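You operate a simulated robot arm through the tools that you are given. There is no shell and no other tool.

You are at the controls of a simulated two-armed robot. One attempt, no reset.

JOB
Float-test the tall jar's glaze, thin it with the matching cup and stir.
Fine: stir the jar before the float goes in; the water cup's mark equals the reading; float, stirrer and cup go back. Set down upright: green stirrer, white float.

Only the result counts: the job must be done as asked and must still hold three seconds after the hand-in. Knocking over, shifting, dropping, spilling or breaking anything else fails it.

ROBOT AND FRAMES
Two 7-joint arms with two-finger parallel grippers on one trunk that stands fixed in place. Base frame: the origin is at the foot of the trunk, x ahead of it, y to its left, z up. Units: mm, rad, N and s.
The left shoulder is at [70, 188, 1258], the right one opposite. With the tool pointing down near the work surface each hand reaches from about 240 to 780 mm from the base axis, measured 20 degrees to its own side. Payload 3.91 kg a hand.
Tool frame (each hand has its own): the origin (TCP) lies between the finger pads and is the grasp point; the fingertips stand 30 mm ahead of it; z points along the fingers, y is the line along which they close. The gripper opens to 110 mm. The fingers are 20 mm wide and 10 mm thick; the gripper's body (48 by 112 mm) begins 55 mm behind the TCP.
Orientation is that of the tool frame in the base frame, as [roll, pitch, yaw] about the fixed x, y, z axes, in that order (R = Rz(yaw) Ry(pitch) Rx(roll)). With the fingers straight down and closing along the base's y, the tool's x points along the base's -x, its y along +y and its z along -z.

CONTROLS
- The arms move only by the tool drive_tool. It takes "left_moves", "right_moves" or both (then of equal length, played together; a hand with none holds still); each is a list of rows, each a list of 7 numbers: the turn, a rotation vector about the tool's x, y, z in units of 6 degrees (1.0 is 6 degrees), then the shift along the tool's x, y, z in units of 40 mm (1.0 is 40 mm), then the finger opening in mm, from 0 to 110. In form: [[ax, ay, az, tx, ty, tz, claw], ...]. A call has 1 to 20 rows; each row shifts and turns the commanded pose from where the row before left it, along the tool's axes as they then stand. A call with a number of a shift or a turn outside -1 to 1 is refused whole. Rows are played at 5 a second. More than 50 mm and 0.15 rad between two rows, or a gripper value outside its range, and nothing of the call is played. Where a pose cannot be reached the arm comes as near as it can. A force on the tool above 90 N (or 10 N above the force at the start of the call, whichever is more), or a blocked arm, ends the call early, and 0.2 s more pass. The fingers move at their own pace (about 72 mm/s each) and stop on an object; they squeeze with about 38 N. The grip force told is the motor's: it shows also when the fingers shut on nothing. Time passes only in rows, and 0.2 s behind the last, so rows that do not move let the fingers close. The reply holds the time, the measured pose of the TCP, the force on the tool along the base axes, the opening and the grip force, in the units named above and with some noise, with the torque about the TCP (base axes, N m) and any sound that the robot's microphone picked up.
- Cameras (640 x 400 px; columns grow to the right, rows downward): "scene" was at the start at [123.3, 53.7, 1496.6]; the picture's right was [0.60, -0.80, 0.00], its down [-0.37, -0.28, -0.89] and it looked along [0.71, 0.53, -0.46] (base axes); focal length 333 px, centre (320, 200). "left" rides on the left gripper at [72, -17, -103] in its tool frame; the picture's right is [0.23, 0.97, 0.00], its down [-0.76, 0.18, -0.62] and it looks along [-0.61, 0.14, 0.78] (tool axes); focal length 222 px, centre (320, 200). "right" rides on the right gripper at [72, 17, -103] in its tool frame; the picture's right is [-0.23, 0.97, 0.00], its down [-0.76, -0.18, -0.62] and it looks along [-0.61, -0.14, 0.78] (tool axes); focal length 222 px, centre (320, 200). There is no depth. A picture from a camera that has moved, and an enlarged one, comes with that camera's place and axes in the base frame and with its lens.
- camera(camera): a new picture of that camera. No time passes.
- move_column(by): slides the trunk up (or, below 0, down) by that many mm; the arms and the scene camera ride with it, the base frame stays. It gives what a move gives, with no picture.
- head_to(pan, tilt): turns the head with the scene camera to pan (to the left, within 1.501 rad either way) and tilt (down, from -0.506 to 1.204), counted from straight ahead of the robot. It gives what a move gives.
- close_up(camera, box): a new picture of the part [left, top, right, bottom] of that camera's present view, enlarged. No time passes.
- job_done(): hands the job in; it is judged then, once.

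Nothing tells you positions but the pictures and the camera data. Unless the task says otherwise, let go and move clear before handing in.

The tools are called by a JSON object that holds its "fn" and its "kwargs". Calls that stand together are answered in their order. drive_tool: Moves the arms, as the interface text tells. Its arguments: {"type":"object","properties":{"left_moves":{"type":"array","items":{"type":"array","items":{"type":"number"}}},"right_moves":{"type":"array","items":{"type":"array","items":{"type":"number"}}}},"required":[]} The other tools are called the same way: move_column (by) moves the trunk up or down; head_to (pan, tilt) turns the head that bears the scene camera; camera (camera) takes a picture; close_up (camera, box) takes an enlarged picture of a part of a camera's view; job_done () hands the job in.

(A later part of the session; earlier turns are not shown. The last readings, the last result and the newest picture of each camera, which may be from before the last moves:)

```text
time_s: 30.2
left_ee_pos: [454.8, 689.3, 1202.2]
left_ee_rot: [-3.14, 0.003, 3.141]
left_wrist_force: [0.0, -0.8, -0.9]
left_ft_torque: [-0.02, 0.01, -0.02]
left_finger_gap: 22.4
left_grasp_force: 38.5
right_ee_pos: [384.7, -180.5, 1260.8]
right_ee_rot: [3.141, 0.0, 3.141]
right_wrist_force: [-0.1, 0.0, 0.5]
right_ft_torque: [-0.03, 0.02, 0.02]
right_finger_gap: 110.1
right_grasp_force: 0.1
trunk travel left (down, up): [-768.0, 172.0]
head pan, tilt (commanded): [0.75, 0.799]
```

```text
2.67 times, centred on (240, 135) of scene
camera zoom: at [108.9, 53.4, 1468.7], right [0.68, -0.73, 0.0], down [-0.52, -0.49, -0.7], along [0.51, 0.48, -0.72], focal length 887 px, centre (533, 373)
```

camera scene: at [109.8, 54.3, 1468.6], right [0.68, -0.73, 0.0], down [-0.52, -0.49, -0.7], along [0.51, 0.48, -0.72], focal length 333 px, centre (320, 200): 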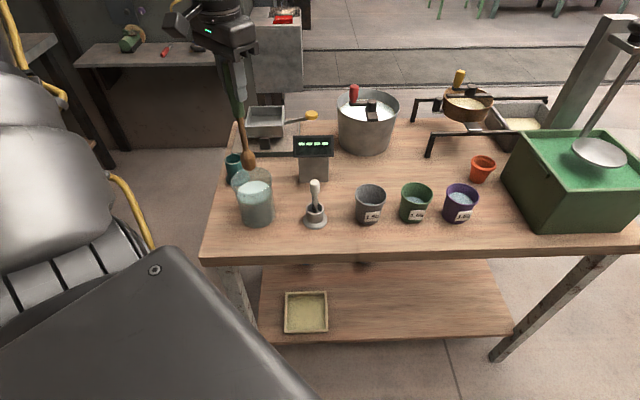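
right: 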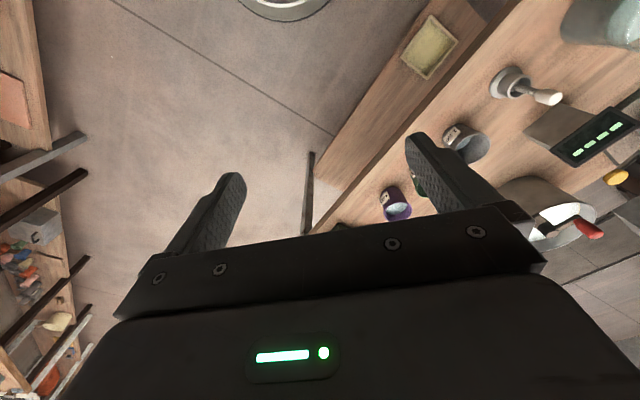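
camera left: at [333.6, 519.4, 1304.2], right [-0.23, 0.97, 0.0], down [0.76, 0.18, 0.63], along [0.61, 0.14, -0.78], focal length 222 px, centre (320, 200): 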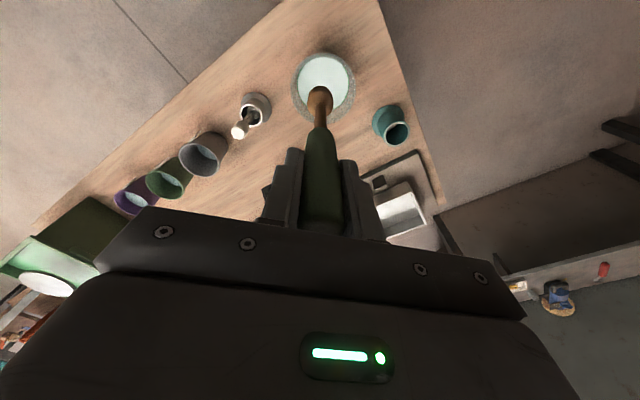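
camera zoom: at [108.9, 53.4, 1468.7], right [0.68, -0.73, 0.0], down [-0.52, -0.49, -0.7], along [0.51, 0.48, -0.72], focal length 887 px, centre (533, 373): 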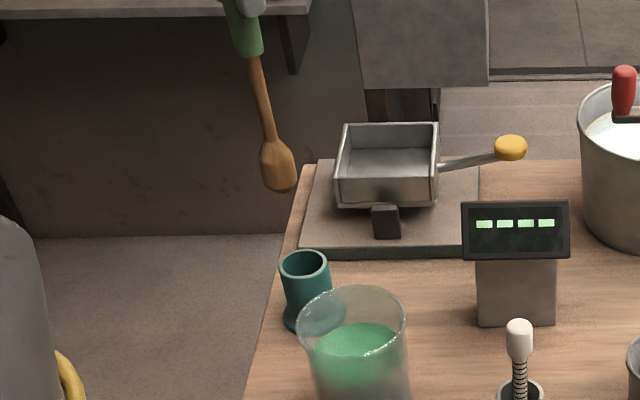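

{"fn": "drive_tool", "kwargs": {"left_moves": [[0, 0, 0, 0.03, 0, 0.4, 5], [0, 0, 0, 0, 0, 0.5, 5], [0, 0, 0, 0, 0, 0.5, 5], [0, 0, 0, 0, 0, 0.5, 5], [0, 0, 0, 0, 0, 0.4, 5], [0, 0, 0, 0, 0, 0, 5]]}}

{"fn": "close_up", "kwargs": {"camera": "left", "box": [260, 30, 400, 170]}}

{"fn": "close_up", "kwargs": {"camera": "scene", "box": [200, 100, 280, 200]}}

```text
time_s: 31.6
left_ee_pos: [455.2, 688.8, 1109.6]
left_ee_rot: [-3.139, 0.004, 3.141]
left_wrist_force: [0.1, -0.4, 0.1]
left_ft_torque: [-0.02, 0.03, 0.01]
left_finger_gap: 22.5
left_grasp_force: 37.9
right_ee_pos: [384.6, -180.8, 1260.2]
right_ee_rot: [3.14, 0.0, -3.141]
right_wrist_force: [0.1, 0.3, 0.3]
right_ft_torque: [-0.01, -0.02, 0.01]
right_finger_gap: 109.9
right_grasp_force: 0.0
trunk travel left (down, up): [-768.0, 172.0]
head pan, tilt (commanded): [0.75, 0.799]
```

```text
2.86 times, centred on (330, 100) of left
camera zoom: at [381.9, 671.4, 1212.6], right [-0.23, 0.97, 0.0], down [0.76, 0.18, 0.63], along [0.61, 0.14, -0.78], focal length 635 px, centre (291, 486)
```

zoom: 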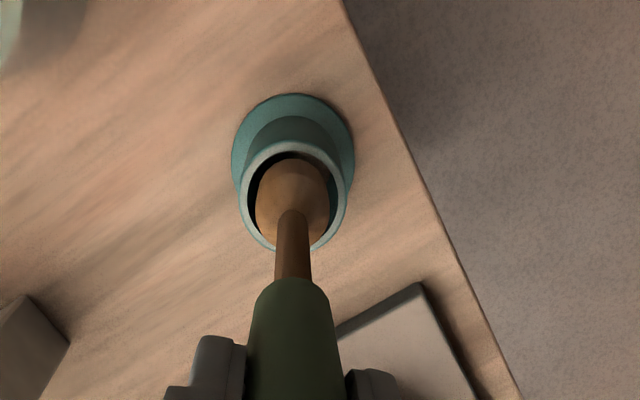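

```text
4.00 times, centred on (240, 150) of scene
camera zoom: at [109.4, 53.5, 1468.7], right [0.68, -0.73, 0.0], down [-0.52, -0.49, -0.7], along [0.51, 0.48, -0.72], focal length 1331 px, centre (640, 400)
```

zoom: 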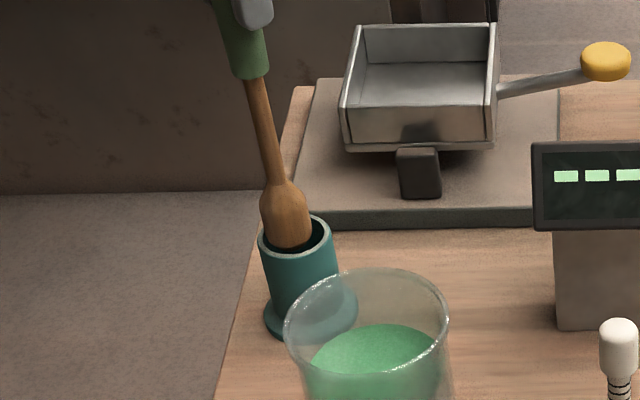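

The paddle tip is inside the holder and well centred. I'll lower it the rest of the way, checking the force.

{"fn": "drive_tool", "kwargs": {"left_moves": [[0, 0, 0, 0, 0, 0.4, 5], [0, 0, 0, 0, 0, 0.4, 5], [0, 0, 0, 0, 0, 0.4, 5], [0, 0, 0, 0, 0, 0.25, 5], [0, 0, 0, 0, 0, 0.1, 5], [0, 0, 0, 0, 0, 0, 5]]}}

{"fn": "close_up", "kwargs": {"camera": "scene", "box": [200, 100, 280, 200]}}

```text
time_s: 33.0
left_ee_pos: [454.5, 689.4, 1047.4]
left_ee_rot: [-3.139, 0.005, -3.141]
left_wrist_force: [-1.0, 0.1, -0.5]
left_ft_torque: [0.01, 0.01, -0.01]
left_finger_gap: 22.6
left_grasp_force: 38.1
right_ee_pos: [384.1, -180.5, 1261.6]
right_ee_rot: [-3.14, 0.001, -3.141]
right_wrist_force: [-0.3, 0.3, 0.7]
right_ft_torque: [-0.01, -0.02, 0.04]
right_finger_gap: 109.9
right_grasp_force: 0.0
trunk travel left (down, up): [-768.0, 172.0]
head pan, tilt (commanded): [0.75, 0.799]
```

```text
4.00 times, centred on (240, 150) of scene
camera zoom: at [109.2, 53.5, 1468.7], right [0.68, -0.73, 0.0], down [-0.52, -0.49, -0.7], along [0.51, 0.48, -0.72], focal length 1331 px, centre (640, 400)
```

zoom: 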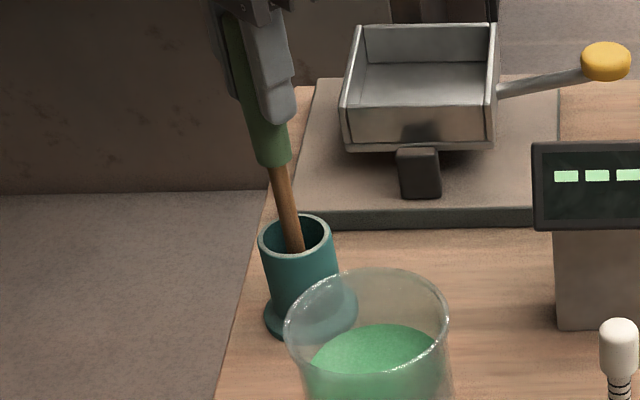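

{"fn": "drive_tool", "kwargs": {"left_moves": [[0, 0, 0, 0, 0, 0.04, 5], [0, 0, 0, 0, 0, 0.04, 5], [0, 0, 0, 0, 0, 0, 5]]}}

```text
time_s: 33.8
left_ee_pos: [454.8, 688.0, 1044.7]
left_ee_rot: [-3.139, 0.003, 3.141]
left_wrist_force: [0.8, 0.4, 1.5]
left_ft_torque: [0.13, -0.05, -0.02]
left_finger_gap: 22.4
left_grasp_force: 38.1
right_ee_pos: [384.2, -180.6, 1260.9]
right_ee_rot: [-3.141, 0.001, -3.141]
right_wrist_force: [-0.5, 0.4, -0.8]
right_ft_torque: [-0.01, -0.02, -0.05]
right_finger_gap: 109.8
right_grasp_force: 0.0
trunk travel left (down, up): [-768.0, 172.0]
head pan, tilt (commanded): [0.75, 0.799]
```

The stirrer has touched the holder floor. I'll release and rise.

{"fn": "drive_tool", "kwargs": {"left_moves": [[0, 0, 0, 0, 0, 0, 26], [0, 0, 0, 0, 0, 0, 32], [0, 0, 0, 0, 0, 0, 45], [0, 0, 0, 0, 0, 0, 60], [0, 0, 0, 0, 0, 0, 60], [0, 0, 0, 0, 0, 0, 60]]}}

{"fn": "camera", "kwargs": {"camera": "left"}}

{"fn": "close_up", "kwargs": {"camera": "scene", "box": [200, 60, 320, 210]}}

```text
time_s: 35.2
left_ee_pos: [454.7, 688.2, 1044.7]
left_ee_rot: [-3.14, 0.002, -3.141]
left_wrist_force: [0.5, -0.2, 0.0]
left_ft_torque: [0.01, 0.03, 0.0]
left_finger_gap: 60.0
left_grasp_force: 0.1
right_ee_pos: [383.6, -180.5, 1259.8]
right_ee_rot: [-3.141, -0.001, -3.141]
right_wrist_force: [0.2, -1.1, 0.5]
right_ft_torque: [0.01, -0.01, -0.02]
right_finger_gap: 110.2
right_grasp_force: 0.0
trunk travel left (down, up): [-768.0, 172.0]
head pan, tilt (commanded): [0.75, 0.799]
```

```text
taken
camera left: at [383.2, 670.7, 1146.9], right [-0.23, 0.97, 0.0], down [0.76, 0.18, 0.63], along [0.61, 0.14, -0.78], focal length 222 px, centre (320, 200)
```

left: 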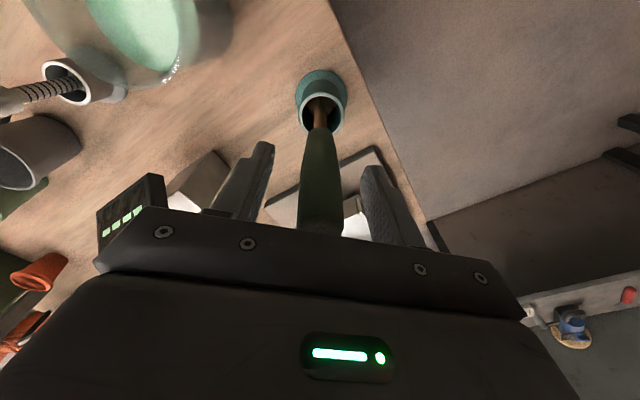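

```text
2.67 times, centred on (260, 135) of scene
camera zoom: at [109.3, 53.6, 1468.7], right [0.68, -0.73, 0.0], down [-0.52, -0.49, -0.7], along [0.51, 0.48, -0.72], focal length 887 px, centre (480, 373)
```

zoom: 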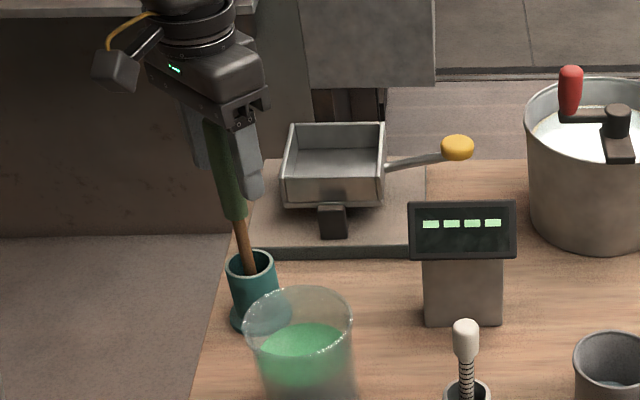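

{"fn": "drive_tool", "kwargs": {"left_moves": [[0, 0, 0, 0, 0, -0.6, 60], [0, 0, 0, 0, 0, -0.8, 60], [0, 0, 0, 0, 0, -0.8, 60], [0, 0, 0, 0, 0, -0.8, 60], [0, 0, 0, -0.125, -0.94, 0, 60], [0, 0, 0, -0.125, -0.94, 0, 60], [0, 0, 0, -0.125, -0.94, 0, 60], [0, 0, 0, -0.125, -0.94, 0, 60], [0, 0, 0, -0.125, -0.94, 0, 60], [0, 0, 0, -0.125, -0.94, 0, 60], [0, 0, 0, -0.125, -0.94, 0, 60], [0, 0, 0, 0, 0, 0.8, 60], [0, 0, 0, 0, 0, 0.5, 60], [0, 0, 0, 0, 0, 0, 60]]}}

{"fn": "camera", "kwargs": {"camera": "left"}}

{"fn": "camera", "kwargs": {"camera": "scene"}}

```text
time_s: 38.2
left_ee_pos: [489.6, 424.3, 1115.3]
left_ee_rot: [-3.141, 0.004, -3.141]
left_wrist_force: [-0.1, 0.1, 0.0]
left_ft_torque: [0.03, 0.01, 0.0]
left_finger_gap: 59.9
left_grasp_force: 0.0
right_ee_pos: [383.7, -182.4, 1260.3]
right_ee_rot: [3.139, 0.001, -3.141]
right_wrist_force: [-0.5, -0.1, 0.3]
right_ft_torque: [0.01, 0.0, 0.0]
right_finger_gap: 110.0
right_grasp_force: 0.1
trunk travel left (down, up): [-768.0, 172.0]
head pan, tilt (commanded): [0.75, 0.799]
```

```text
taken
camera left: at [416.2, 405.8, 1216.9], right [-0.23, 0.97, 0.0], down [0.76, 0.18, 0.63], along [0.61, 0.14, -0.78], focal length 222 px, centre (320, 200)
```

left: 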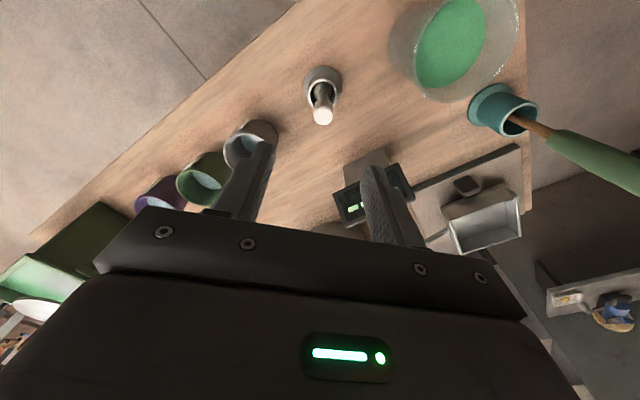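

```text
taken
camera scene: at [108.9, 51.9, 1468.8], right [0.68, -0.73, 0.0], down [-0.52, -0.49, -0.7], along [0.51, 0.48, -0.72], focal length 333 px, centre (320, 200)
```

scene: 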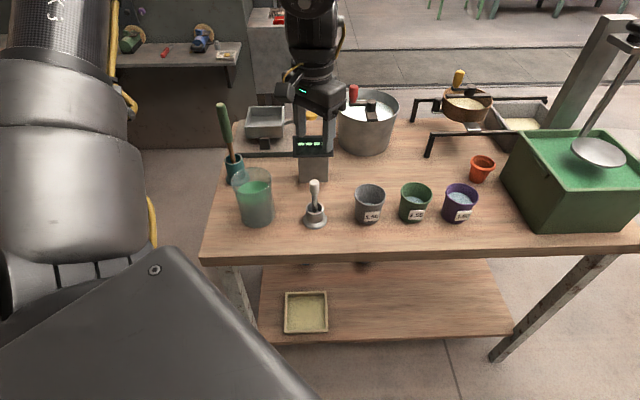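

{"fn": "close_up", "kwargs": {"camera": "left", "box": [270, 40, 370, 160]}}

{"fn": "close_up", "kwargs": {"camera": "scene", "box": [200, 90, 350, 240]}}

```text
3.33 times, centred on (320, 100) of left
camera zoom: at [416.2, 405.8, 1216.9], right [-0.23, 0.97, 0.0], down [0.76, 0.18, 0.63], along [0.61, 0.14, -0.78], focal length 740 px, centre (320, 533)
```

zoom: 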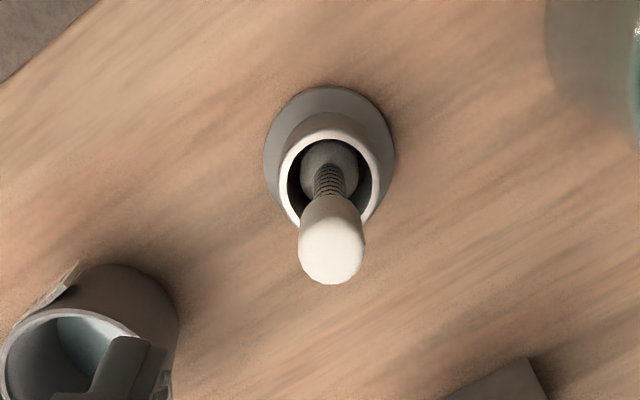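

```text
2.67 times, centred on (275, 165) of scene
camera zoom: at [108.9, 51.9, 1468.8], right [0.68, -0.73, 0.0], down [-0.52, -0.49, -0.7], along [0.51, 0.48, -0.72], focal length 887 px, centre (440, 293)
```

zoom: 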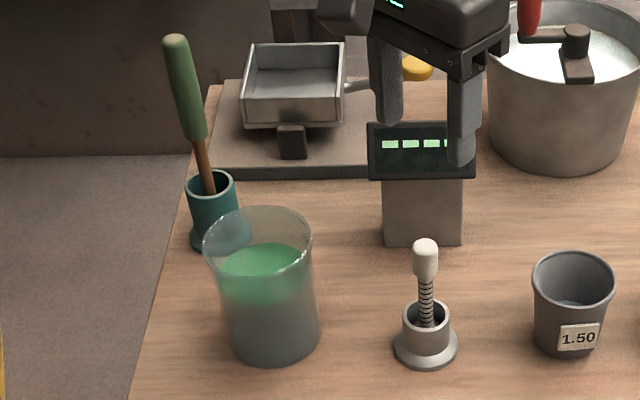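

The float cap is at about (490.8,426.8), with its top near 980. I'll descend to grip the cap at TCP z≈967.

{"fn": "drive_tool", "kwargs": {"left_moves": [[0, 0, 0, -0.025, 0.06, 0.4, 60], [0, 0, 0, 0, 0, 0.6, 60], [0, 0, 0, 0, 0, 0.6, 60], [0, 0, 0, 0, 0, 0.6, 60], [0, 0, 0, 0, 0, 0.6, 60], [0, 0, 0, 0, 0, 0.6, 60], [0, 0, 0, 0, 0, 0.3, 60], [0, 0, 0, 0, 0, 0, 60]]}}

{"fn": "close_up", "kwargs": {"camera": "left", "box": [220, 60, 420, 260]}}

{"fn": "close_up", "kwargs": {"camera": "scene", "box": [250, 90, 370, 240]}}

```text
time_s: 40.0
left_ee_pos: [491.3, 426.8, 965.2]
left_ee_rot: [-3.139, 0.004, -3.141]
left_wrist_force: [-0.2, -0.9, 0.6]
left_ft_torque: [0.01, -0.02, 0.0]
left_finger_gap: 59.9
left_grasp_force: 0.0
right_ee_pos: [383.6, -180.8, 1260.2]
right_ee_rot: [-3.141, 0.0, 3.141]
right_wrist_force: [-0.2, 0.2, -0.3]
right_ft_torque: [0.0, -0.01, 0.02]
right_finger_gap: 110.0
right_grasp_force: 0.0
trunk travel left (down, up): [-768.0, 172.0]
head pan, tilt (commanded): [0.75, 0.799]
```

```text
2.00 times, centred on (320, 160) of left
camera zoom: at [419.0, 408.9, 1067.7], right [-0.23, 0.97, 0.0], down [0.76, 0.18, 0.63], along [0.61, 0.14, -0.78], focal length 444 px, centre (320, 280)
```

zoom: 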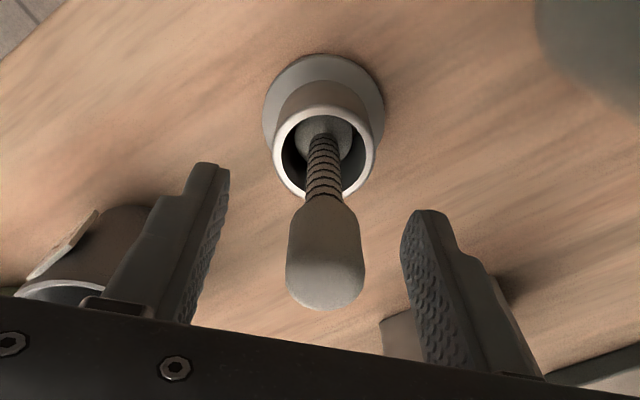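

```text
2.67 times, centred on (310, 165) of scene
camera zoom: at [109.0, 53.2, 1468.7], right [0.68, -0.73, 0.0], down [-0.52, -0.49, -0.7], along [0.51, 0.48, -0.72], focal length 887 px, centre (347, 293)
```

zoom: 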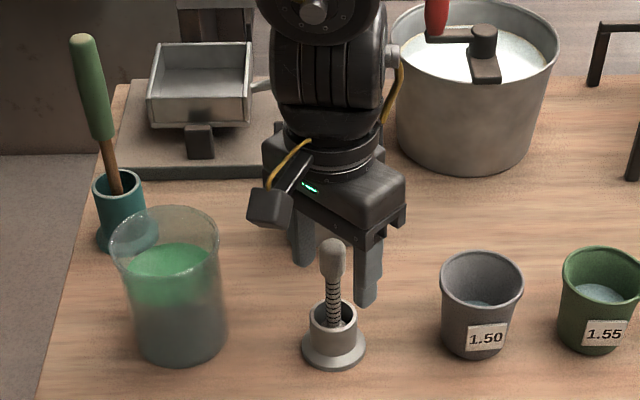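

The cap lies between the fingers. I'll close on it.

{"fn": "drive_tool", "kwargs": {"left_moves": [[0, 0, 0, 0, 0, 0, 40], [0, 0, 0, 0, 0, 0, 28], [0, 0, 0, 0, 0, 0, 24], [0, 0, 0, 0, 0, 0, 10], [0, 0, 0, 0, 0, 0, 5], [0, 0, 0, 0, 0, 0, 5]]}}

{"fn": "close_up", "kwargs": {"camera": "left", "box": [220, 60, 420, 260]}}

```text
time_s: 41.4
left_ee_pos: [490.6, 426.8, 965.7]
left_ee_rot: [-3.141, 0.004, -3.141]
left_wrist_force: [0.8, -0.2, -0.2]
left_ft_torque: [0.05, 0.01, 0.05]
left_finger_gap: 20.4
left_grasp_force: 34.0
right_ee_pos: [383.4, -182.0, 1260.2]
right_ee_rot: [-3.141, 0.002, -3.141]
right_wrist_force: [-1.0, -0.4, 0.8]
right_ft_torque: [0.02, 0.02, -0.01]
right_finger_gap: 110.1
right_grasp_force: 0.0
trunk travel left (down, up): [-768.0, 172.0]
head pan, tilt (commanded): [0.75, 0.799]
```

```text
2.00 times, centred on (320, 160) of left
camera zoom: at [419.1, 409.1, 1067.8], right [-0.23, 0.97, 0.0], down [0.76, 0.18, 0.63], along [0.61, 0.14, -0.78], focal length 444 px, centre (320, 280)
```

zoom: 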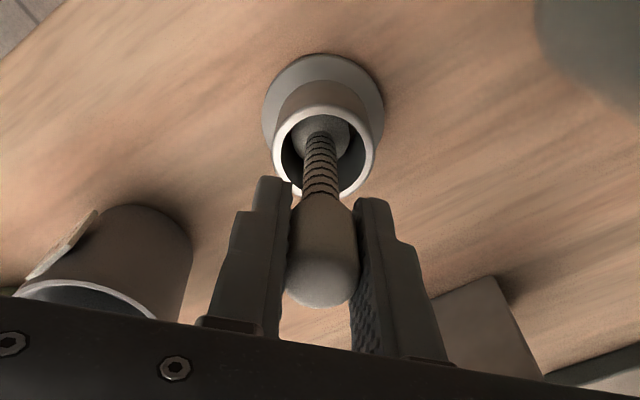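

{"fn": "drive_tool", "kwargs": {"left_moves": [[0, 0, 0, 0, 0, 0, 5], [0, 0, 0, 0, 0, -0.3, 5], [0, 0, 0, 0, 0, -0.5, 5], [0, 0, 0, 0, 0, -0.6, 5], [0, 0, 0, 0, 0, -0.6, 5], [0, 0, 0, 0, 0, -0.6, 5], [0, 0, 0, 0, 0, -0.6, 5], [0, 0, 0, 0, 0, -0.6, 5], [0, 0, 0, 0, 0, 0, 5]]}}

{"fn": "close_up", "kwargs": {"camera": "left", "box": [240, 30, 400, 190]}}

{"fn": "close_up", "kwargs": {"camera": "scene", "box": [220, 70, 370, 240]}}

```text
time_s: 43.4
left_ee_pos: [490.1, 427.2, 1117.2]
left_ee_rot: [-3.14, 0.002, -3.14]
left_wrist_force: [-0.3, -0.4, 0.1]
left_ft_torque: [-0.02, 0.0, -0.03]
left_finger_gap: 19.9
left_grasp_force: 38.0
right_ee_pos: [385.0, -180.4, 1260.4]
right_ee_rot: [-3.141, 0.0, -3.141]
right_wrist_force: [0.4, 0.0, 0.3]
right_ft_torque: [-0.02, -0.02, -0.01]
right_finger_gap: 110.0
right_grasp_force: 0.1
trunk travel left (down, up): [-768.0, 172.0]
head pan, tilt (commanded): [0.75, 0.799]
```

```text
2.50 times, centred on (320, 110) of left
camera zoom: at [418.0, 410.8, 1219.9], right [-0.23, 0.97, 0.0], down [0.76, 0.18, 0.62], along [0.61, 0.14, -0.78], focal length 555 px, centre (320, 425)
```

zoom: 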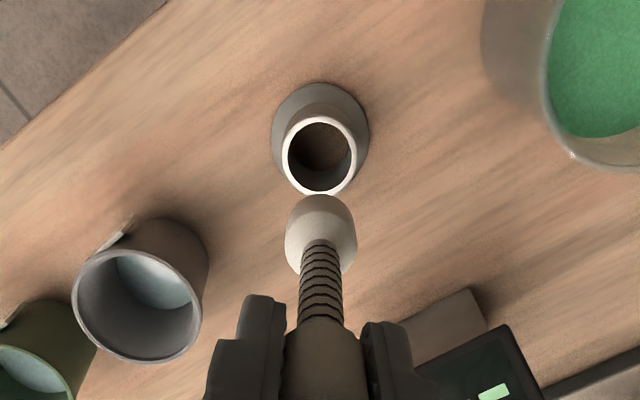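

```text
2.35 times, centred on (295, 155) of scene
camera zoom: at [109.7, 53.9, 1468.6], right [0.68, -0.73, 0.0], down [-0.52, -0.49, -0.7], along [0.51, 0.48, -0.72], focal length 783 px, centre (379, 306)
```

zoom: 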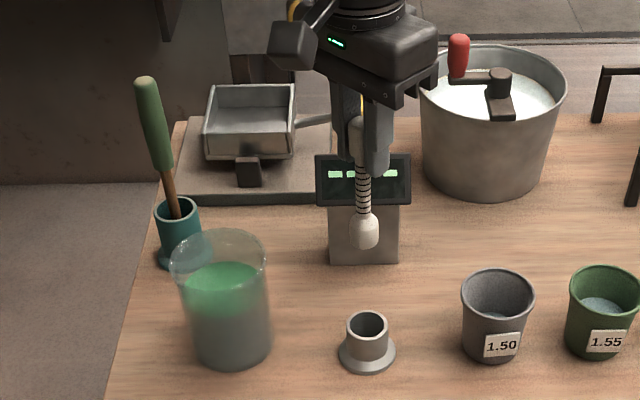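

The float is held straight, with its bulb about 120 mm below the TCP. I'll move it over the jar centre at about (403,539).

{"fn": "drive_tool", "kwargs": {"left_moves": [[0, 0, 0, 0.543, 0.7, 0, 5], [0, 0, 0, 0.543, 0.7, 0, 5], [0, 0, 0, 0.543, 0.7, 0, 5], [0, 0, 0, 0.543, 0.7, 0, 5], [0, 0, 0, 0, 0, 0, 5], [0, 0, 0, 0, 0, 0, 5]]}}

{"fn": "close_up", "kwargs": {"camera": "left", "box": [240, 30, 400, 190]}}

{"fn": "close_up", "kwargs": {"camera": "scene", "box": [180, 70, 340, 240]}}

```text
time_s: 44.8
left_ee_pos: [402.4, 542.3, 1118.1]
left_ee_rot: [-3.139, 0.002, 3.14]
left_wrist_force: [-0.1, -0.8, -1.0]
left_ft_torque: [-0.02, 0.02, -0.01]
left_finger_gap: 19.9
left_grasp_force: 38.3
right_ee_pos: [383.0, -180.0, 1259.5]
right_ee_rot: [-3.14, 0.0, -3.14]
right_wrist_force: [-0.6, 0.2, 1.1]
right_ft_torque: [0.0, 0.0, -0.02]
right_finger_gap: 109.8
right_grasp_force: 0.2
trunk travel left (down, up): [-768.0, 172.0]
head pan, tilt (commanded): [0.75, 0.799]
```

```text
2.50 times, centred on (320, 110) of left
camera zoom: at [330.2, 524.0, 1220.0], right [-0.23, 0.97, 0.0], down [0.76, 0.18, 0.63], along [0.61, 0.14, -0.78], focal length 555 px, centre (320, 425)
```

zoom: 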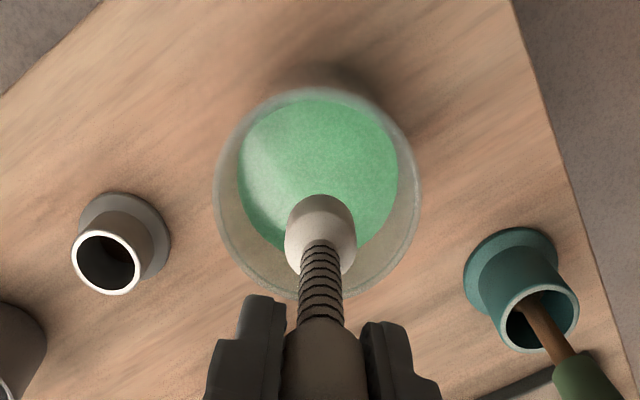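

```text
2.35 times, centred on (260, 155) of scene
camera zoom: at [109.8, 53.0, 1468.6], right [0.68, -0.73, 0.0], down [-0.52, -0.49, -0.7], along [0.51, 0.48, -0.72], focal length 783 px, centre (461, 306)
```

zoom: 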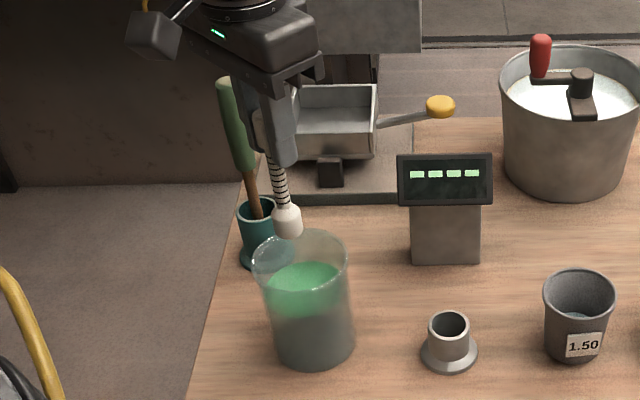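

I'll correct by about 1.5 mm and lower the float until the bulb is immersed, at TCP z≈1008, watching the display.

{"fn": "drive_tool", "kwargs": {"left_moves": [[0, 0, 0, -0.04, -0.04, 0.3, 5], [0, 0, 0, 0, 0, 0.5, 5], [0, 0, 0, 0, 0, 0.5, 5], [0, 0, 0, 0, 0, 0.5, 5], [0, 0, 0, 0, 0, 0.5, 5], [0, 0, 0, 0, 0, 0.45, 5], [0, 0, 0, 0, 0, 0, 5], [0, 0, 0, 0, 0, 0, 5], [0, 0, 0, 0, 0, 0, 5], [0, 0, 0, 0, 0, 0, 5], [0, 0, 0, 0, 0, 0, 5]]}}

{"fn": "close_up", "kwargs": {"camera": "left", "box": [240, 30, 400, 190]}}

{"fn": "close_up", "kwargs": {"camera": "scene", "box": [200, 110, 350, 240]}}

```text
time_s: 47.2
left_ee_pos: [406.4, 538.1, 1006.2]
left_ee_rot: [-3.14, 0.003, 3.142]
left_wrist_force: [-0.5, -0.2, 0.2]
left_ft_torque: [-0.01, -0.04, 0.0]
left_finger_gap: 19.7
left_grasp_force: 37.6
right_ee_pos: [383.6, -180.8, 1260.3]
right_ee_rot: [3.14, 0.0, 3.141]
right_wrist_force: [0.0, -0.2, 0.1]
right_ft_torque: [-0.02, -0.02, 0.01]
right_finger_gap: 109.7
right_grasp_force: 0.0
trunk travel left (down, up): [-768.0, 172.0]
head pan, tilt (commanded): [0.75, 0.799]
```

```text
2.50 times, centred on (320, 110) of left
camera zoom: at [333.3, 520.3, 1109.4], right [-0.23, 0.97, 0.0], down [0.76, 0.18, 0.63], along [0.61, 0.14, -0.78], focal length 555 px, centre (320, 425)
```

zoom: 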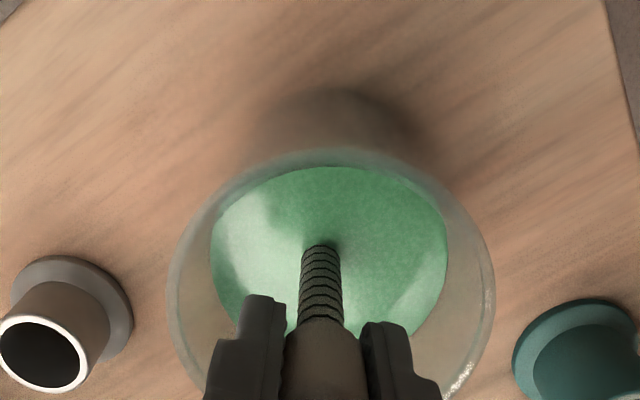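

```text
3.08 times, centred on (275, 175) of scene
camera zoom: at [109.3, 53.6, 1468.7], right [0.68, -0.73, 0.0], down [-0.52, -0.49, -0.7], along [0.51, 0.48, -0.72], focal length 1024 px, centre (458, 277)
```

zoom: 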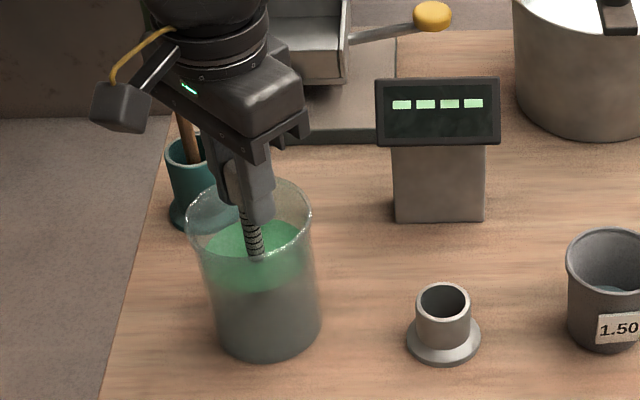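

The display still shows dashes while the float is held. I'll open the fingers slightly so it floats freely, keeping them around the cap as a guide.

{"fn": "drive_tool", "kwargs": {"left_moves": [[0, 0, 0, 0, 0, 0, 22], [0, 0, 0, 0, 0, 0, 25], [0, 0, 0, 0, 0, 0, 30], [0, 0, 0, 0, 0, 0, 34], [0, 0, 0, 0, 0, 0, 34], [0, 0, 0, 0, 0, 0, 34]]}}

{"fn": "close_up", "kwargs": {"camera": "left", "box": [240, 30, 400, 240]}}

{"fn": "close_up", "kwargs": {"camera": "scene", "box": [200, 110, 350, 240]}}

```text
time_s: 48.6
left_ee_pos: [405.4, 539.0, 1007.8]
left_ee_rot: [-3.14, 0.004, -3.14]
left_wrist_force: [-0.7, -0.3, -0.4]
left_ft_torque: [-0.01, -0.03, 0.03]
left_finger_gap: 33.9
left_grasp_force: 0.0
right_ee_pos: [383.7, -181.4, 1260.7]
right_ee_rot: [-3.14, 0.001, 3.141]
right_wrist_force: [0.0, -0.4, -0.5]
right_ft_torque: [-0.04, -0.02, -0.01]
right_finger_gap: 109.9
right_grasp_force: 0.0
trunk travel left (down, up): [-768.0, 172.0]
head pan, tilt (commanded): [0.75, 0.799]
```

```text
1.90 times, centred on (320, 135) of left
camera zoom: at [333.3, 520.3, 1109.4], right [-0.23, 0.97, 0.0], down [0.76, 0.18, 0.63], along [0.61, 0.14, -0.78], focal length 423 px, centre (320, 324)
```

zoom: 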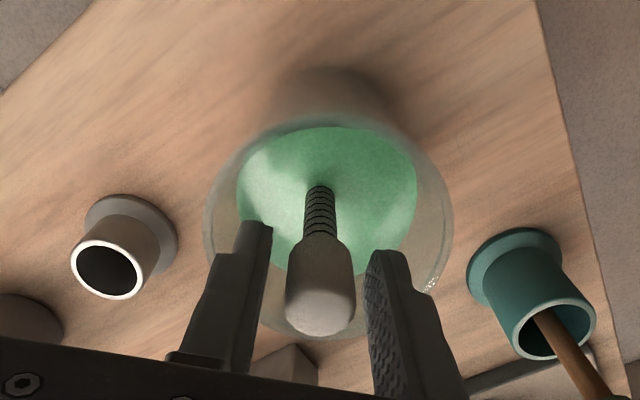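

```text
3.08 times, centred on (275, 175) of scene
camera zoom: at [109.3, 53.6, 1468.7], right [0.68, -0.73, 0.0], down [-0.52, -0.49, -0.7], along [0.51, 0.48, -0.72], focal length 1024 px, centre (458, 277)
```

zoom: 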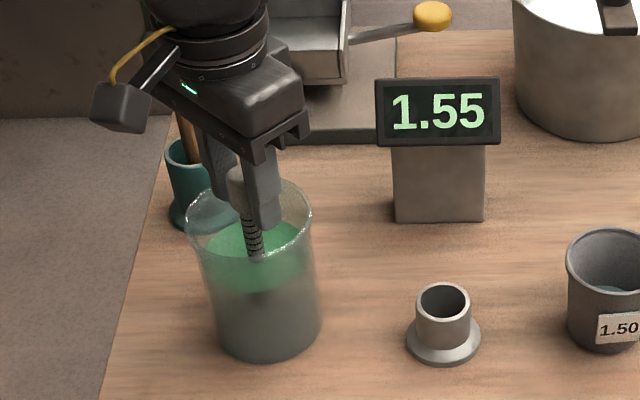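

The display reads 1.55 with the float upright. I'll wait a moment to check that the reading is stable.

{"fn": "drive_tool", "kwargs": {"left_moves": [[0, 0, 0, 0, 0, 0, 34], [0, 0, 0, 0, 0, 0, 34], [0, 0, 0, 0, 0, 0, 34], [0, 0, 0, 0, 0, 0, 34], [0, 0, 0, 0, 0, 0, 34], [0, 0, 0, 0, 0, 0, 34], [0, 0, 0, 0, 0, 0, 34], [0, 0, 0, 0, 0, 0, 34]]}}

{"fn": "close_up", "kwargs": {"camera": "left", "box": [240, 30, 400, 240]}}

{"fn": "close_up", "kwargs": {"camera": "scene", "box": [200, 110, 350, 240]}}

```text
time_s: 50.4
left_ee_pos: [405.8, 538.5, 1006.1]
left_ee_rot: [-3.14, 0.004, 3.141]
left_wrist_force: [-0.1, 0.1, 0.1]
left_ft_torque: [-0.06, 0.02, 0.01]
left_finger_gap: 34.2
left_grasp_force: 0.0
right_ee_pos: [384.5, -181.0, 1260.8]
right_ee_rot: [-3.141, 0.0, -3.141]
right_wrist_force: [-0.3, -0.5, -0.3]
right_ft_torque: [0.03, -0.02, 0.0]
right_finger_gap: 109.7
right_grasp_force: 0.0
trunk travel left (down, up): [-768.0, 172.0]
head pan, tilt (commanded): [0.75, 0.799]
```

```text
1.90 times, centred on (320, 135) of left
camera zoom: at [333.3, 520.3, 1109.4], right [-0.23, 0.97, 0.0], down [0.76, 0.18, 0.63], along [0.61, 0.14, -0.78], focal length 423 px, centre (320, 324)
```

zoom: 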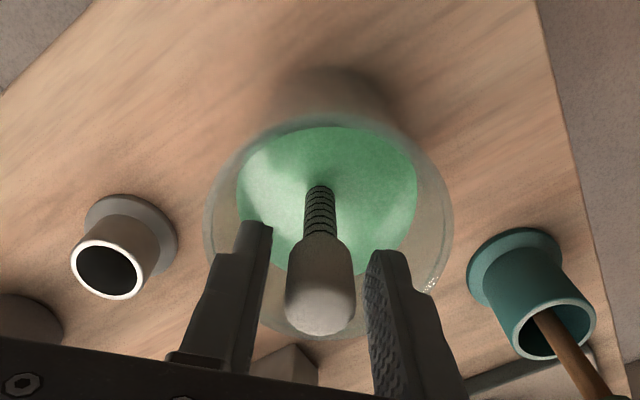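

```text
3.08 times, centred on (275, 175) of scene
camera zoom: at [109.3, 53.6, 1468.7], right [0.68, -0.73, 0.0], down [-0.52, -0.49, -0.7], along [0.51, 0.48, -0.72], focal length 1024 px, centre (458, 277)
```

zoom: 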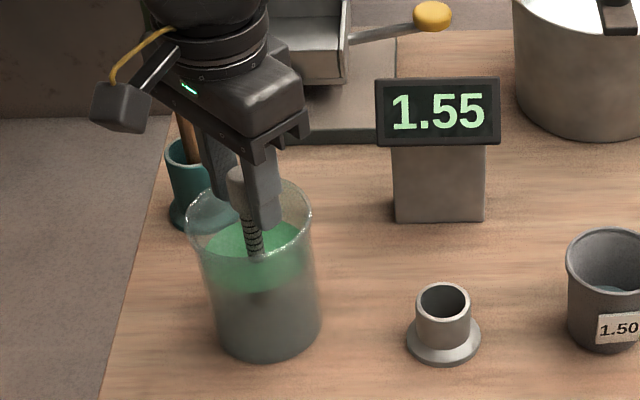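

The reading is steady at 1.55, so the green cup is the match. I'll re-grip the float 8 mm lower and lift it out of the jar.

{"fn": "drive_tool", "kwargs": {"left_moves": [[0, 0, 0, 0, 0, 0.2, 34], [0, 0, 0, 0, 0, 0, 34], [0, 0, 0, 0, 0, 0, 28], [0, 0, 0, 0, 0, 0, 24], [0, 0, 0, 0, 0, 0, 15], [0, 0, 0, 0, 0, 0, 5], [0, 0, 0, 0, 0, 0, 5], [0, 0, 0, 0, 0, 0, 5]]}}

{"fn": "close_up", "kwargs": {"camera": "left", "box": [240, 30, 400, 240]}}

```text
time_s: 52.2
left_ee_pos: [406.0, 538.4, 999.9]
left_ee_rot: [-3.138, 0.002, -3.141]
left_wrist_force: [0.3, -0.3, 0.1]
left_ft_torque: [0.01, -0.03, 0.0]
left_finger_gap: 19.6
left_grasp_force: 37.9
right_ee_pos: [383.9, -181.3, 1260.2]
right_ee_rot: [3.14, 0.0, 3.141]
right_wrist_force: [-0.6, -0.1, -0.1]
right_ft_torque: [0.0, 0.02, 0.0]
right_finger_gap: 109.7
right_grasp_force: 0.1
trunk travel left (down, up): [-768.0, 172.0]
head pan, tilt (commanded): [0.75, 0.799]
```

```text
1.90 times, centred on (320, 135) of left
camera zoom: at [333.3, 520.1, 1101.5], right [-0.23, 0.97, 0.0], down [0.76, 0.18, 0.63], along [0.61, 0.14, -0.78], focal length 423 px, centre (320, 324)
```

zoom: 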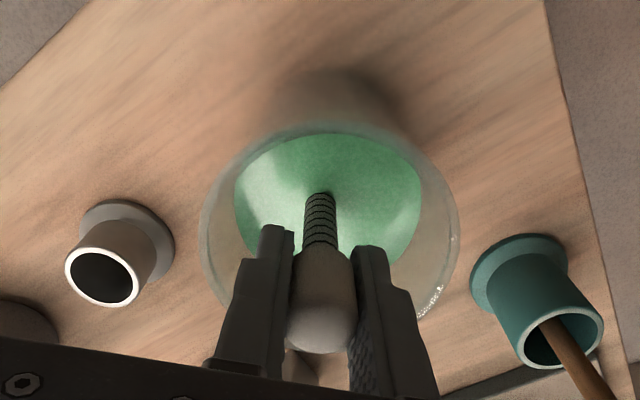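

{"fn": "drive_tool", "kwargs": {"left_moves": [[0, 0, 0, 0, 0, -0.3, 5], [0, 0, 0, 0, 0, -0.5, 5], [0, 0, 0, 0, 0, -0.5, 5], [0, 0, 0, 0, 0, -0.5, 5], [0, 0, 0, 0, 0, -0.6, 5], [0, 0, 0, 0, 0, -0.6, 5], [0, 0, 0, 0, 0, 0, 5], [0, 0, 0, 0, 0, 0, 5], [0, 0, 0, 0, 0, 0, 5], [0, 0, 0, 0, 0, 0, 5]]}}

{"fn": "close_up", "kwargs": {"camera": "left", "box": [240, 30, 400, 190]}}

{"fn": "close_up", "kwargs": {"camera": "scene", "box": [200, 70, 350, 240]}}

```text
time_s: 54.4
left_ee_pos: [405.9, 536.6, 1118.7]
left_ee_rot: [-3.141, 0.004, 3.141]
left_wrist_force: [0.9, 0.2, 0.6]
left_ft_torque: [0.03, 0.03, -0.01]
left_finger_gap: 20.0
left_grasp_force: 37.9
right_ee_pos: [383.8, -180.6, 1260.3]
right_ee_rot: [-3.141, 0.0, -3.141]
right_wrist_force: [1.0, -0.2, 0.3]
right_ft_torque: [-0.01, 0.0, 0.03]
right_finger_gap: 110.4
right_grasp_force: 0.2
trunk travel left (down, up): [-768.0, 172.0]
head pan, tilt (commanded): [0.75, 0.799]
```

```text
2.50 times, centred on (320, 110) of left
camera zoom: at [333.7, 520.0, 1221.6], right [-0.23, 0.97, 0.0], down [0.76, 0.18, 0.63], along [0.61, 0.14, -0.78], focal length 555 px, centre (320, 425)
```

zoom: 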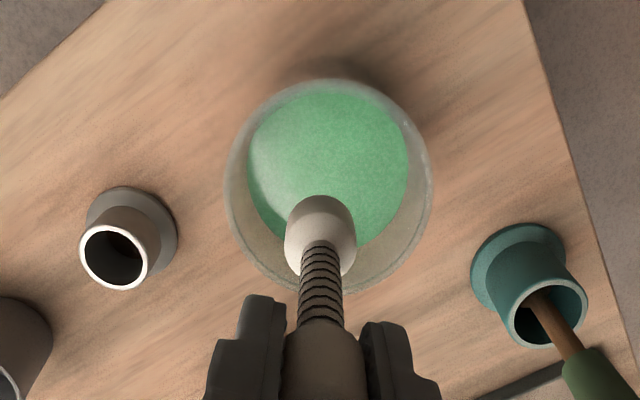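

```text
2.35 times, centred on (275, 155) of scene
camera zoom: at [109.4, 53.8, 1468.6], right [0.68, -0.73, 0.0], down [-0.52, -0.49, -0.7], along [0.51, 0.48, -0.72], focal length 783 px, centre (426, 306)
```

zoom: 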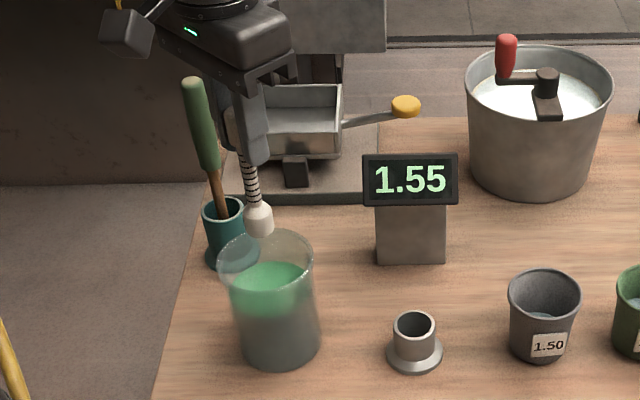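

The float is held exactly as before. I'll return it above its stand by reversing the commanded moves.

{"fn": "drive_tool", "kwargs": {"left_moves": [[0, 0, 0, -0.533, -0.69, 0, 5], [0, 0, 0, -0.533, -0.69, 0, 5], [0, 0, 0, -0.533, -0.69, 0, 5], [0, 0, 0, -0.533, -0.69, 0, 5], [0, 0, 0, 0, 0, 0, 5], [0, 0, 0, 0, 0, 0, 5]]}}

{"fn": "close_up", "kwargs": {"camera": "left", "box": [240, 30, 400, 190]}}

```text
time_s: 55.8
left_ee_pos: [490.1, 428.2, 1119.2]
left_ee_rot: [-3.14, 0.005, -3.141]
left_wrist_force: [0.5, -0.2, -0.9]
left_ft_torque: [-0.02, 0.0, -0.03]
left_finger_gap: 19.8
left_grasp_force: 37.9
right_ee_pos: [382.6, -179.5, 1260.0]
right_ee_rot: [3.141, 0.001, -3.142]
right_wrist_force: [0.0, 0.4, -0.5]
right_ft_torque: [0.03, 0.01, 0.02]
right_finger_gap: 110.0
right_grasp_force: 0.1
trunk travel left (down, up): [-768.0, 172.0]
head pan, tilt (commanded): [0.75, 0.799]
```

```text
2.50 times, centred on (320, 110) of left
camera zoom: at [416.9, 411.1, 1221.7], right [-0.23, 0.97, 0.0], down [0.76, 0.18, 0.63], along [0.61, 0.14, -0.78], focal length 555 px, centre (320, 425)
```

zoom: 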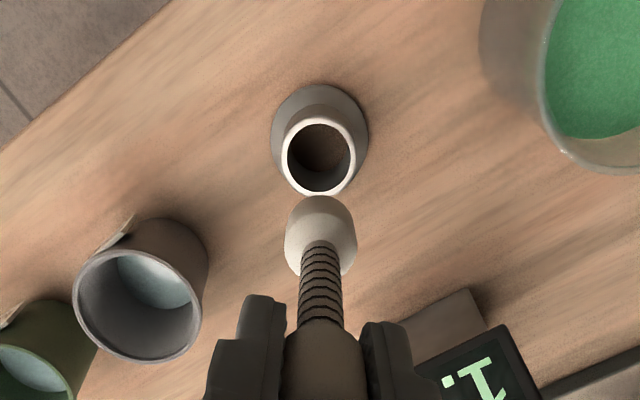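

{"fn": "drive_tool", "kwargs": {"left_moves": [[0, 0, 0, 0, 0, 0.4, 5], [0, 0, 0, 0, 0, 0.5, 5], [0, 0, 0, 0, 0, 0.5, 5], [0, 0, 0, 0, 0, 0.5, 5], [0, 0, 0, 0, 0, 0.5, 5], [0, 0, 0, 0, 0, 0.3, 5], [0, 0, 0, 0, 0, 0, 5]]}}

{"fn": "close_up", "kwargs": {"camera": "left", "box": [240, 30, 400, 190]}}

{"fn": "close_up", "kwargs": {"camera": "scene", "box": [260, 90, 370, 240]}}

```text
time_s: 57.4
left_ee_pos: [489.1, 429.1, 1011.3]
left_ee_rot: [-3.139, 0.002, -3.141]
left_wrist_force: [-0.1, -1.4, 0.0]
left_ft_torque: [0.0, 0.01, 0.0]
left_finger_gap: 19.8
left_grasp_force: 37.9
right_ee_pos: [383.9, -180.9, 1259.4]
right_ee_rot: [3.14, 0.0, -3.141]
right_wrist_force: [-0.6, -0.1, -0.3]
right_ft_torque: [0.01, -0.02, -0.01]
right_finger_gap: 110.0
right_grasp_force: 0.0
trunk travel left (down, up): [-768.0, 172.0]
head pan, tilt (commanded): [0.75, 0.799]
```

```text
2.50 times, centred on (320, 110) of left
camera zoom: at [417.6, 411.2, 1113.9], right [-0.23, 0.97, 0.0], down [0.76, 0.18, 0.63], along [0.61, 0.14, -0.78], focal length 555 px, centre (320, 425)
```

zoom: 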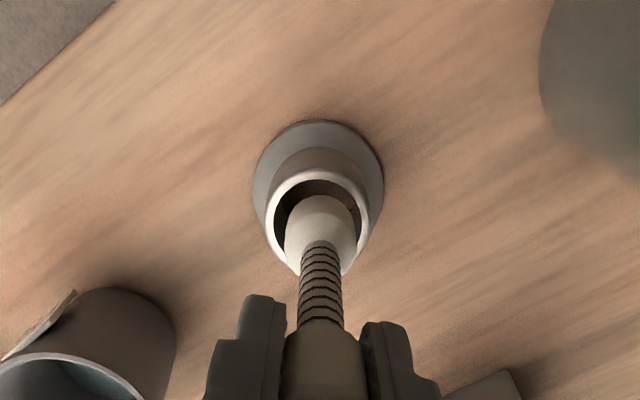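

```text
2.67 times, centred on (315, 165) of scene
camera zoom: at [109.1, 53.5, 1468.7], right [0.68, -0.73, 0.0], down [-0.52, -0.49, -0.7], along [0.51, 0.48, -0.72], focal length 887 px, centre (333, 293)
```

zoom: 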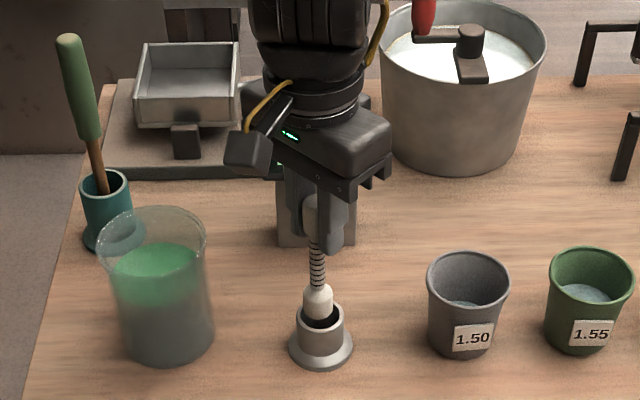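

Aligned. I'll continue down to the seat.

{"fn": "drive_tool", "kwargs": {"left_moves": [[0, 0, 0, 0, 0, 0.4, 5], [0, 0, 0, 0, 0, 0.4, 5], [0, 0, 0, 0, 0, 0.25, 5], [0, 0, 0, 0, 0, 0, 5]]}}

{"fn": "close_up", "kwargs": {"camera": "scene", "box": [260, 90, 370, 240]}}

```text
time_s: 58.4
left_ee_pos: [492.3, 427.1, 969.2]
left_ee_rot: [-3.14, 0.003, -3.141]
left_wrist_force: [0.1, -1.0, 0.0]
left_ft_torque: [0.01, 0.0, 0.04]
left_finger_gap: 19.8
left_grasp_force: 38.2
right_ee_pos: [384.7, -180.4, 1260.2]
right_ee_rot: [-3.141, 0.0, 3.142]
right_wrist_force: [0.0, 0.3, -0.2]
right_ft_torque: [-0.01, 0.01, 0.01]
right_finger_gap: 110.0
right_grasp_force: 0.1
trunk travel left (down, up): [-768.0, 172.0]
head pan, tilt (commanded): [0.75, 0.799]
```

```text
2.67 times, centred on (315, 165) of scene
camera zoom: at [109.3, 53.4, 1468.7], right [0.68, -0.73, 0.0], down [-0.52, -0.49, -0.7], along [0.51, 0.48, -0.72], focal length 887 px, centre (333, 293)
```

zoom: 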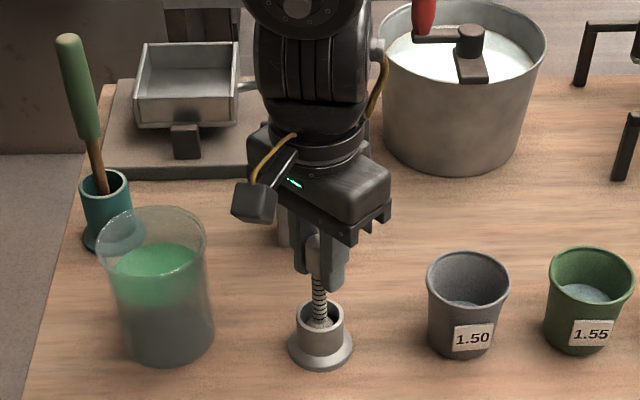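

{"fn": "drive_tool", "kwargs": {"left_moves": [[0, 0, 0, 0, 0, 0.04, 5], [0, 0, 0, 0, 0, 0.03, 5], [0, 0, 0, 0, 0, 0, 5]]}}

```text
time_s: 59.2
left_ee_pos: [490.9, 427.7, 965.8]
left_ee_rot: [-3.14, 0.004, 3.141]
left_wrist_force: [-0.1, -0.7, -0.5]
left_ft_torque: [-0.01, 0.04, -0.02]
left_finger_gap: 20.1
left_grasp_force: 38.1
right_ee_pos: [384.1, -180.6, 1259.6]
right_ee_rot: [-3.141, 0.001, -3.142]
right_wrist_force: [-0.1, 0.2, -1.2]
right_ft_torque: [0.01, 0.01, 0.01]
right_finger_gap: 109.8
right_grasp_force: 0.0
trunk travel left (down, up): [-768.0, 172.0]
head pan, tilt (commanded): [0.75, 0.799]
```

{"fn": "drive_tool", "kwargs": {"left_moves": [[0, 0, 0, 0, 0, 0.03, 5], [0, 0, 0, 0, 0, 0, 5], [0, 0, 0, 0, 0, 0, 5]]}}

{"fn": "close_up", "kwargs": {"camera": "left", "box": [240, 30, 400, 190]}}

```text
time_s: 60.0
left_ee_pos: [492.3, 429.1, 964.7]
left_ee_rot: [-3.139, 0.002, 3.142]
left_wrist_force: [0.1, -0.1, -0.5]
left_ft_torque: [-0.03, -0.05, -0.03]
left_finger_gap: 20.2
left_grasp_force: 38.0
right_ee_pos: [383.2, -181.6, 1259.4]
right_ee_rot: [3.141, 0.0, 3.14]
right_wrist_force: [1.2, -0.1, -0.5]
right_ft_torque: [-0.02, 0.03, 0.01]
right_finger_gap: 110.0
right_grasp_force: 0.0
trunk travel left (down, up): [-768.0, 172.0]
head pan, tilt (commanded): [0.75, 0.799]
```

```text
2.50 times, centred on (320, 110) of left
camera zoom: at [418.8, 410.2, 1067.8], right [-0.23, 0.97, 0.0], down [0.76, 0.18, 0.63], along [0.61, 0.14, -0.78], focal length 555 px, centre (320, 425)
```

zoom: 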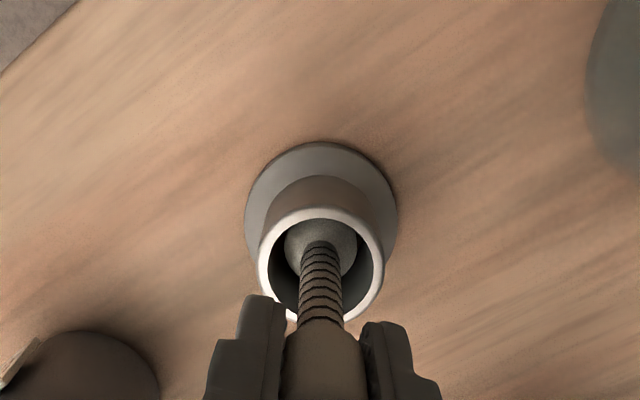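

The pose matches the original pick-up height. I'll release the float.

{"fn": "drive_tool", "kwargs": {"left_moves": [[0, 0, 0, 0, 0, 0, 21], [0, 0, 0, 0, 0, 0, 23], [0, 0, 0, 0, 0, 0, 28], [0, 0, 0, 0, 0, 0, 36], [0, 0, 0, 0, 0, 0, 50], [0, 0, 0, 0, 0, 0, 60], [0, 0, 0, 0, 0, 0, 60]]}}

{"fn": "close_up", "kwargs": {"camera": "left", "box": [220, 60, 420, 260]}}

{"fn": "close_up", "kwargs": {"camera": "scene", "box": [260, 90, 370, 240]}}

```text
time_s: 61.6
left_ee_pos: [490.8, 429.0, 966.2]
left_ee_rot: [-3.141, 0.004, 3.141]
left_wrist_force: [0.0, -0.1, -0.4]
left_ft_torque: [0.01, -0.03, 0.01]
left_finger_gap: 59.9
left_grasp_force: 0.1
right_ee_pos: [383.6, -181.1, 1260.2]
right_ee_rot: [3.14, 0.001, 3.141]
right_wrist_force: [0.5, -1.3, -0.2]
right_ft_torque: [-0.01, 0.03, 0.01]
right_finger_gap: 110.1
right_grasp_force: 0.0
trunk travel left (down, up): [-768.0, 172.0]
head pan, tilt (commanded): [0.75, 0.799]
```

```text
2.00 times, centred on (320, 160) of left
camera zoom: at [418.8, 410.2, 1067.9], right [-0.23, 0.97, 0.0], down [0.76, 0.18, 0.63], along [0.61, 0.14, -0.78], focal length 444 px, centre (320, 280)
```

zoom: 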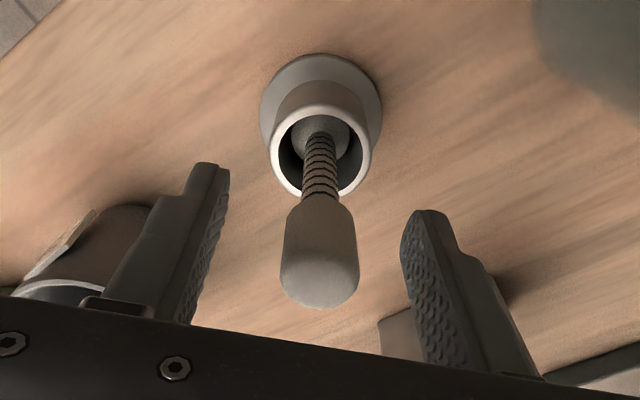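

```text
2.67 times, centred on (315, 165) of scene
camera zoom: at [109.3, 53.5, 1468.7], right [0.68, -0.73, 0.0], down [-0.52, -0.49, -0.7], along [0.51, 0.48, -0.72], focal length 887 px, centre (333, 293)
```

zoom: 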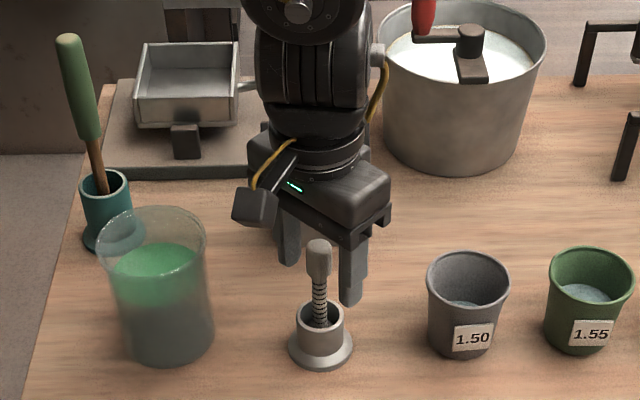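

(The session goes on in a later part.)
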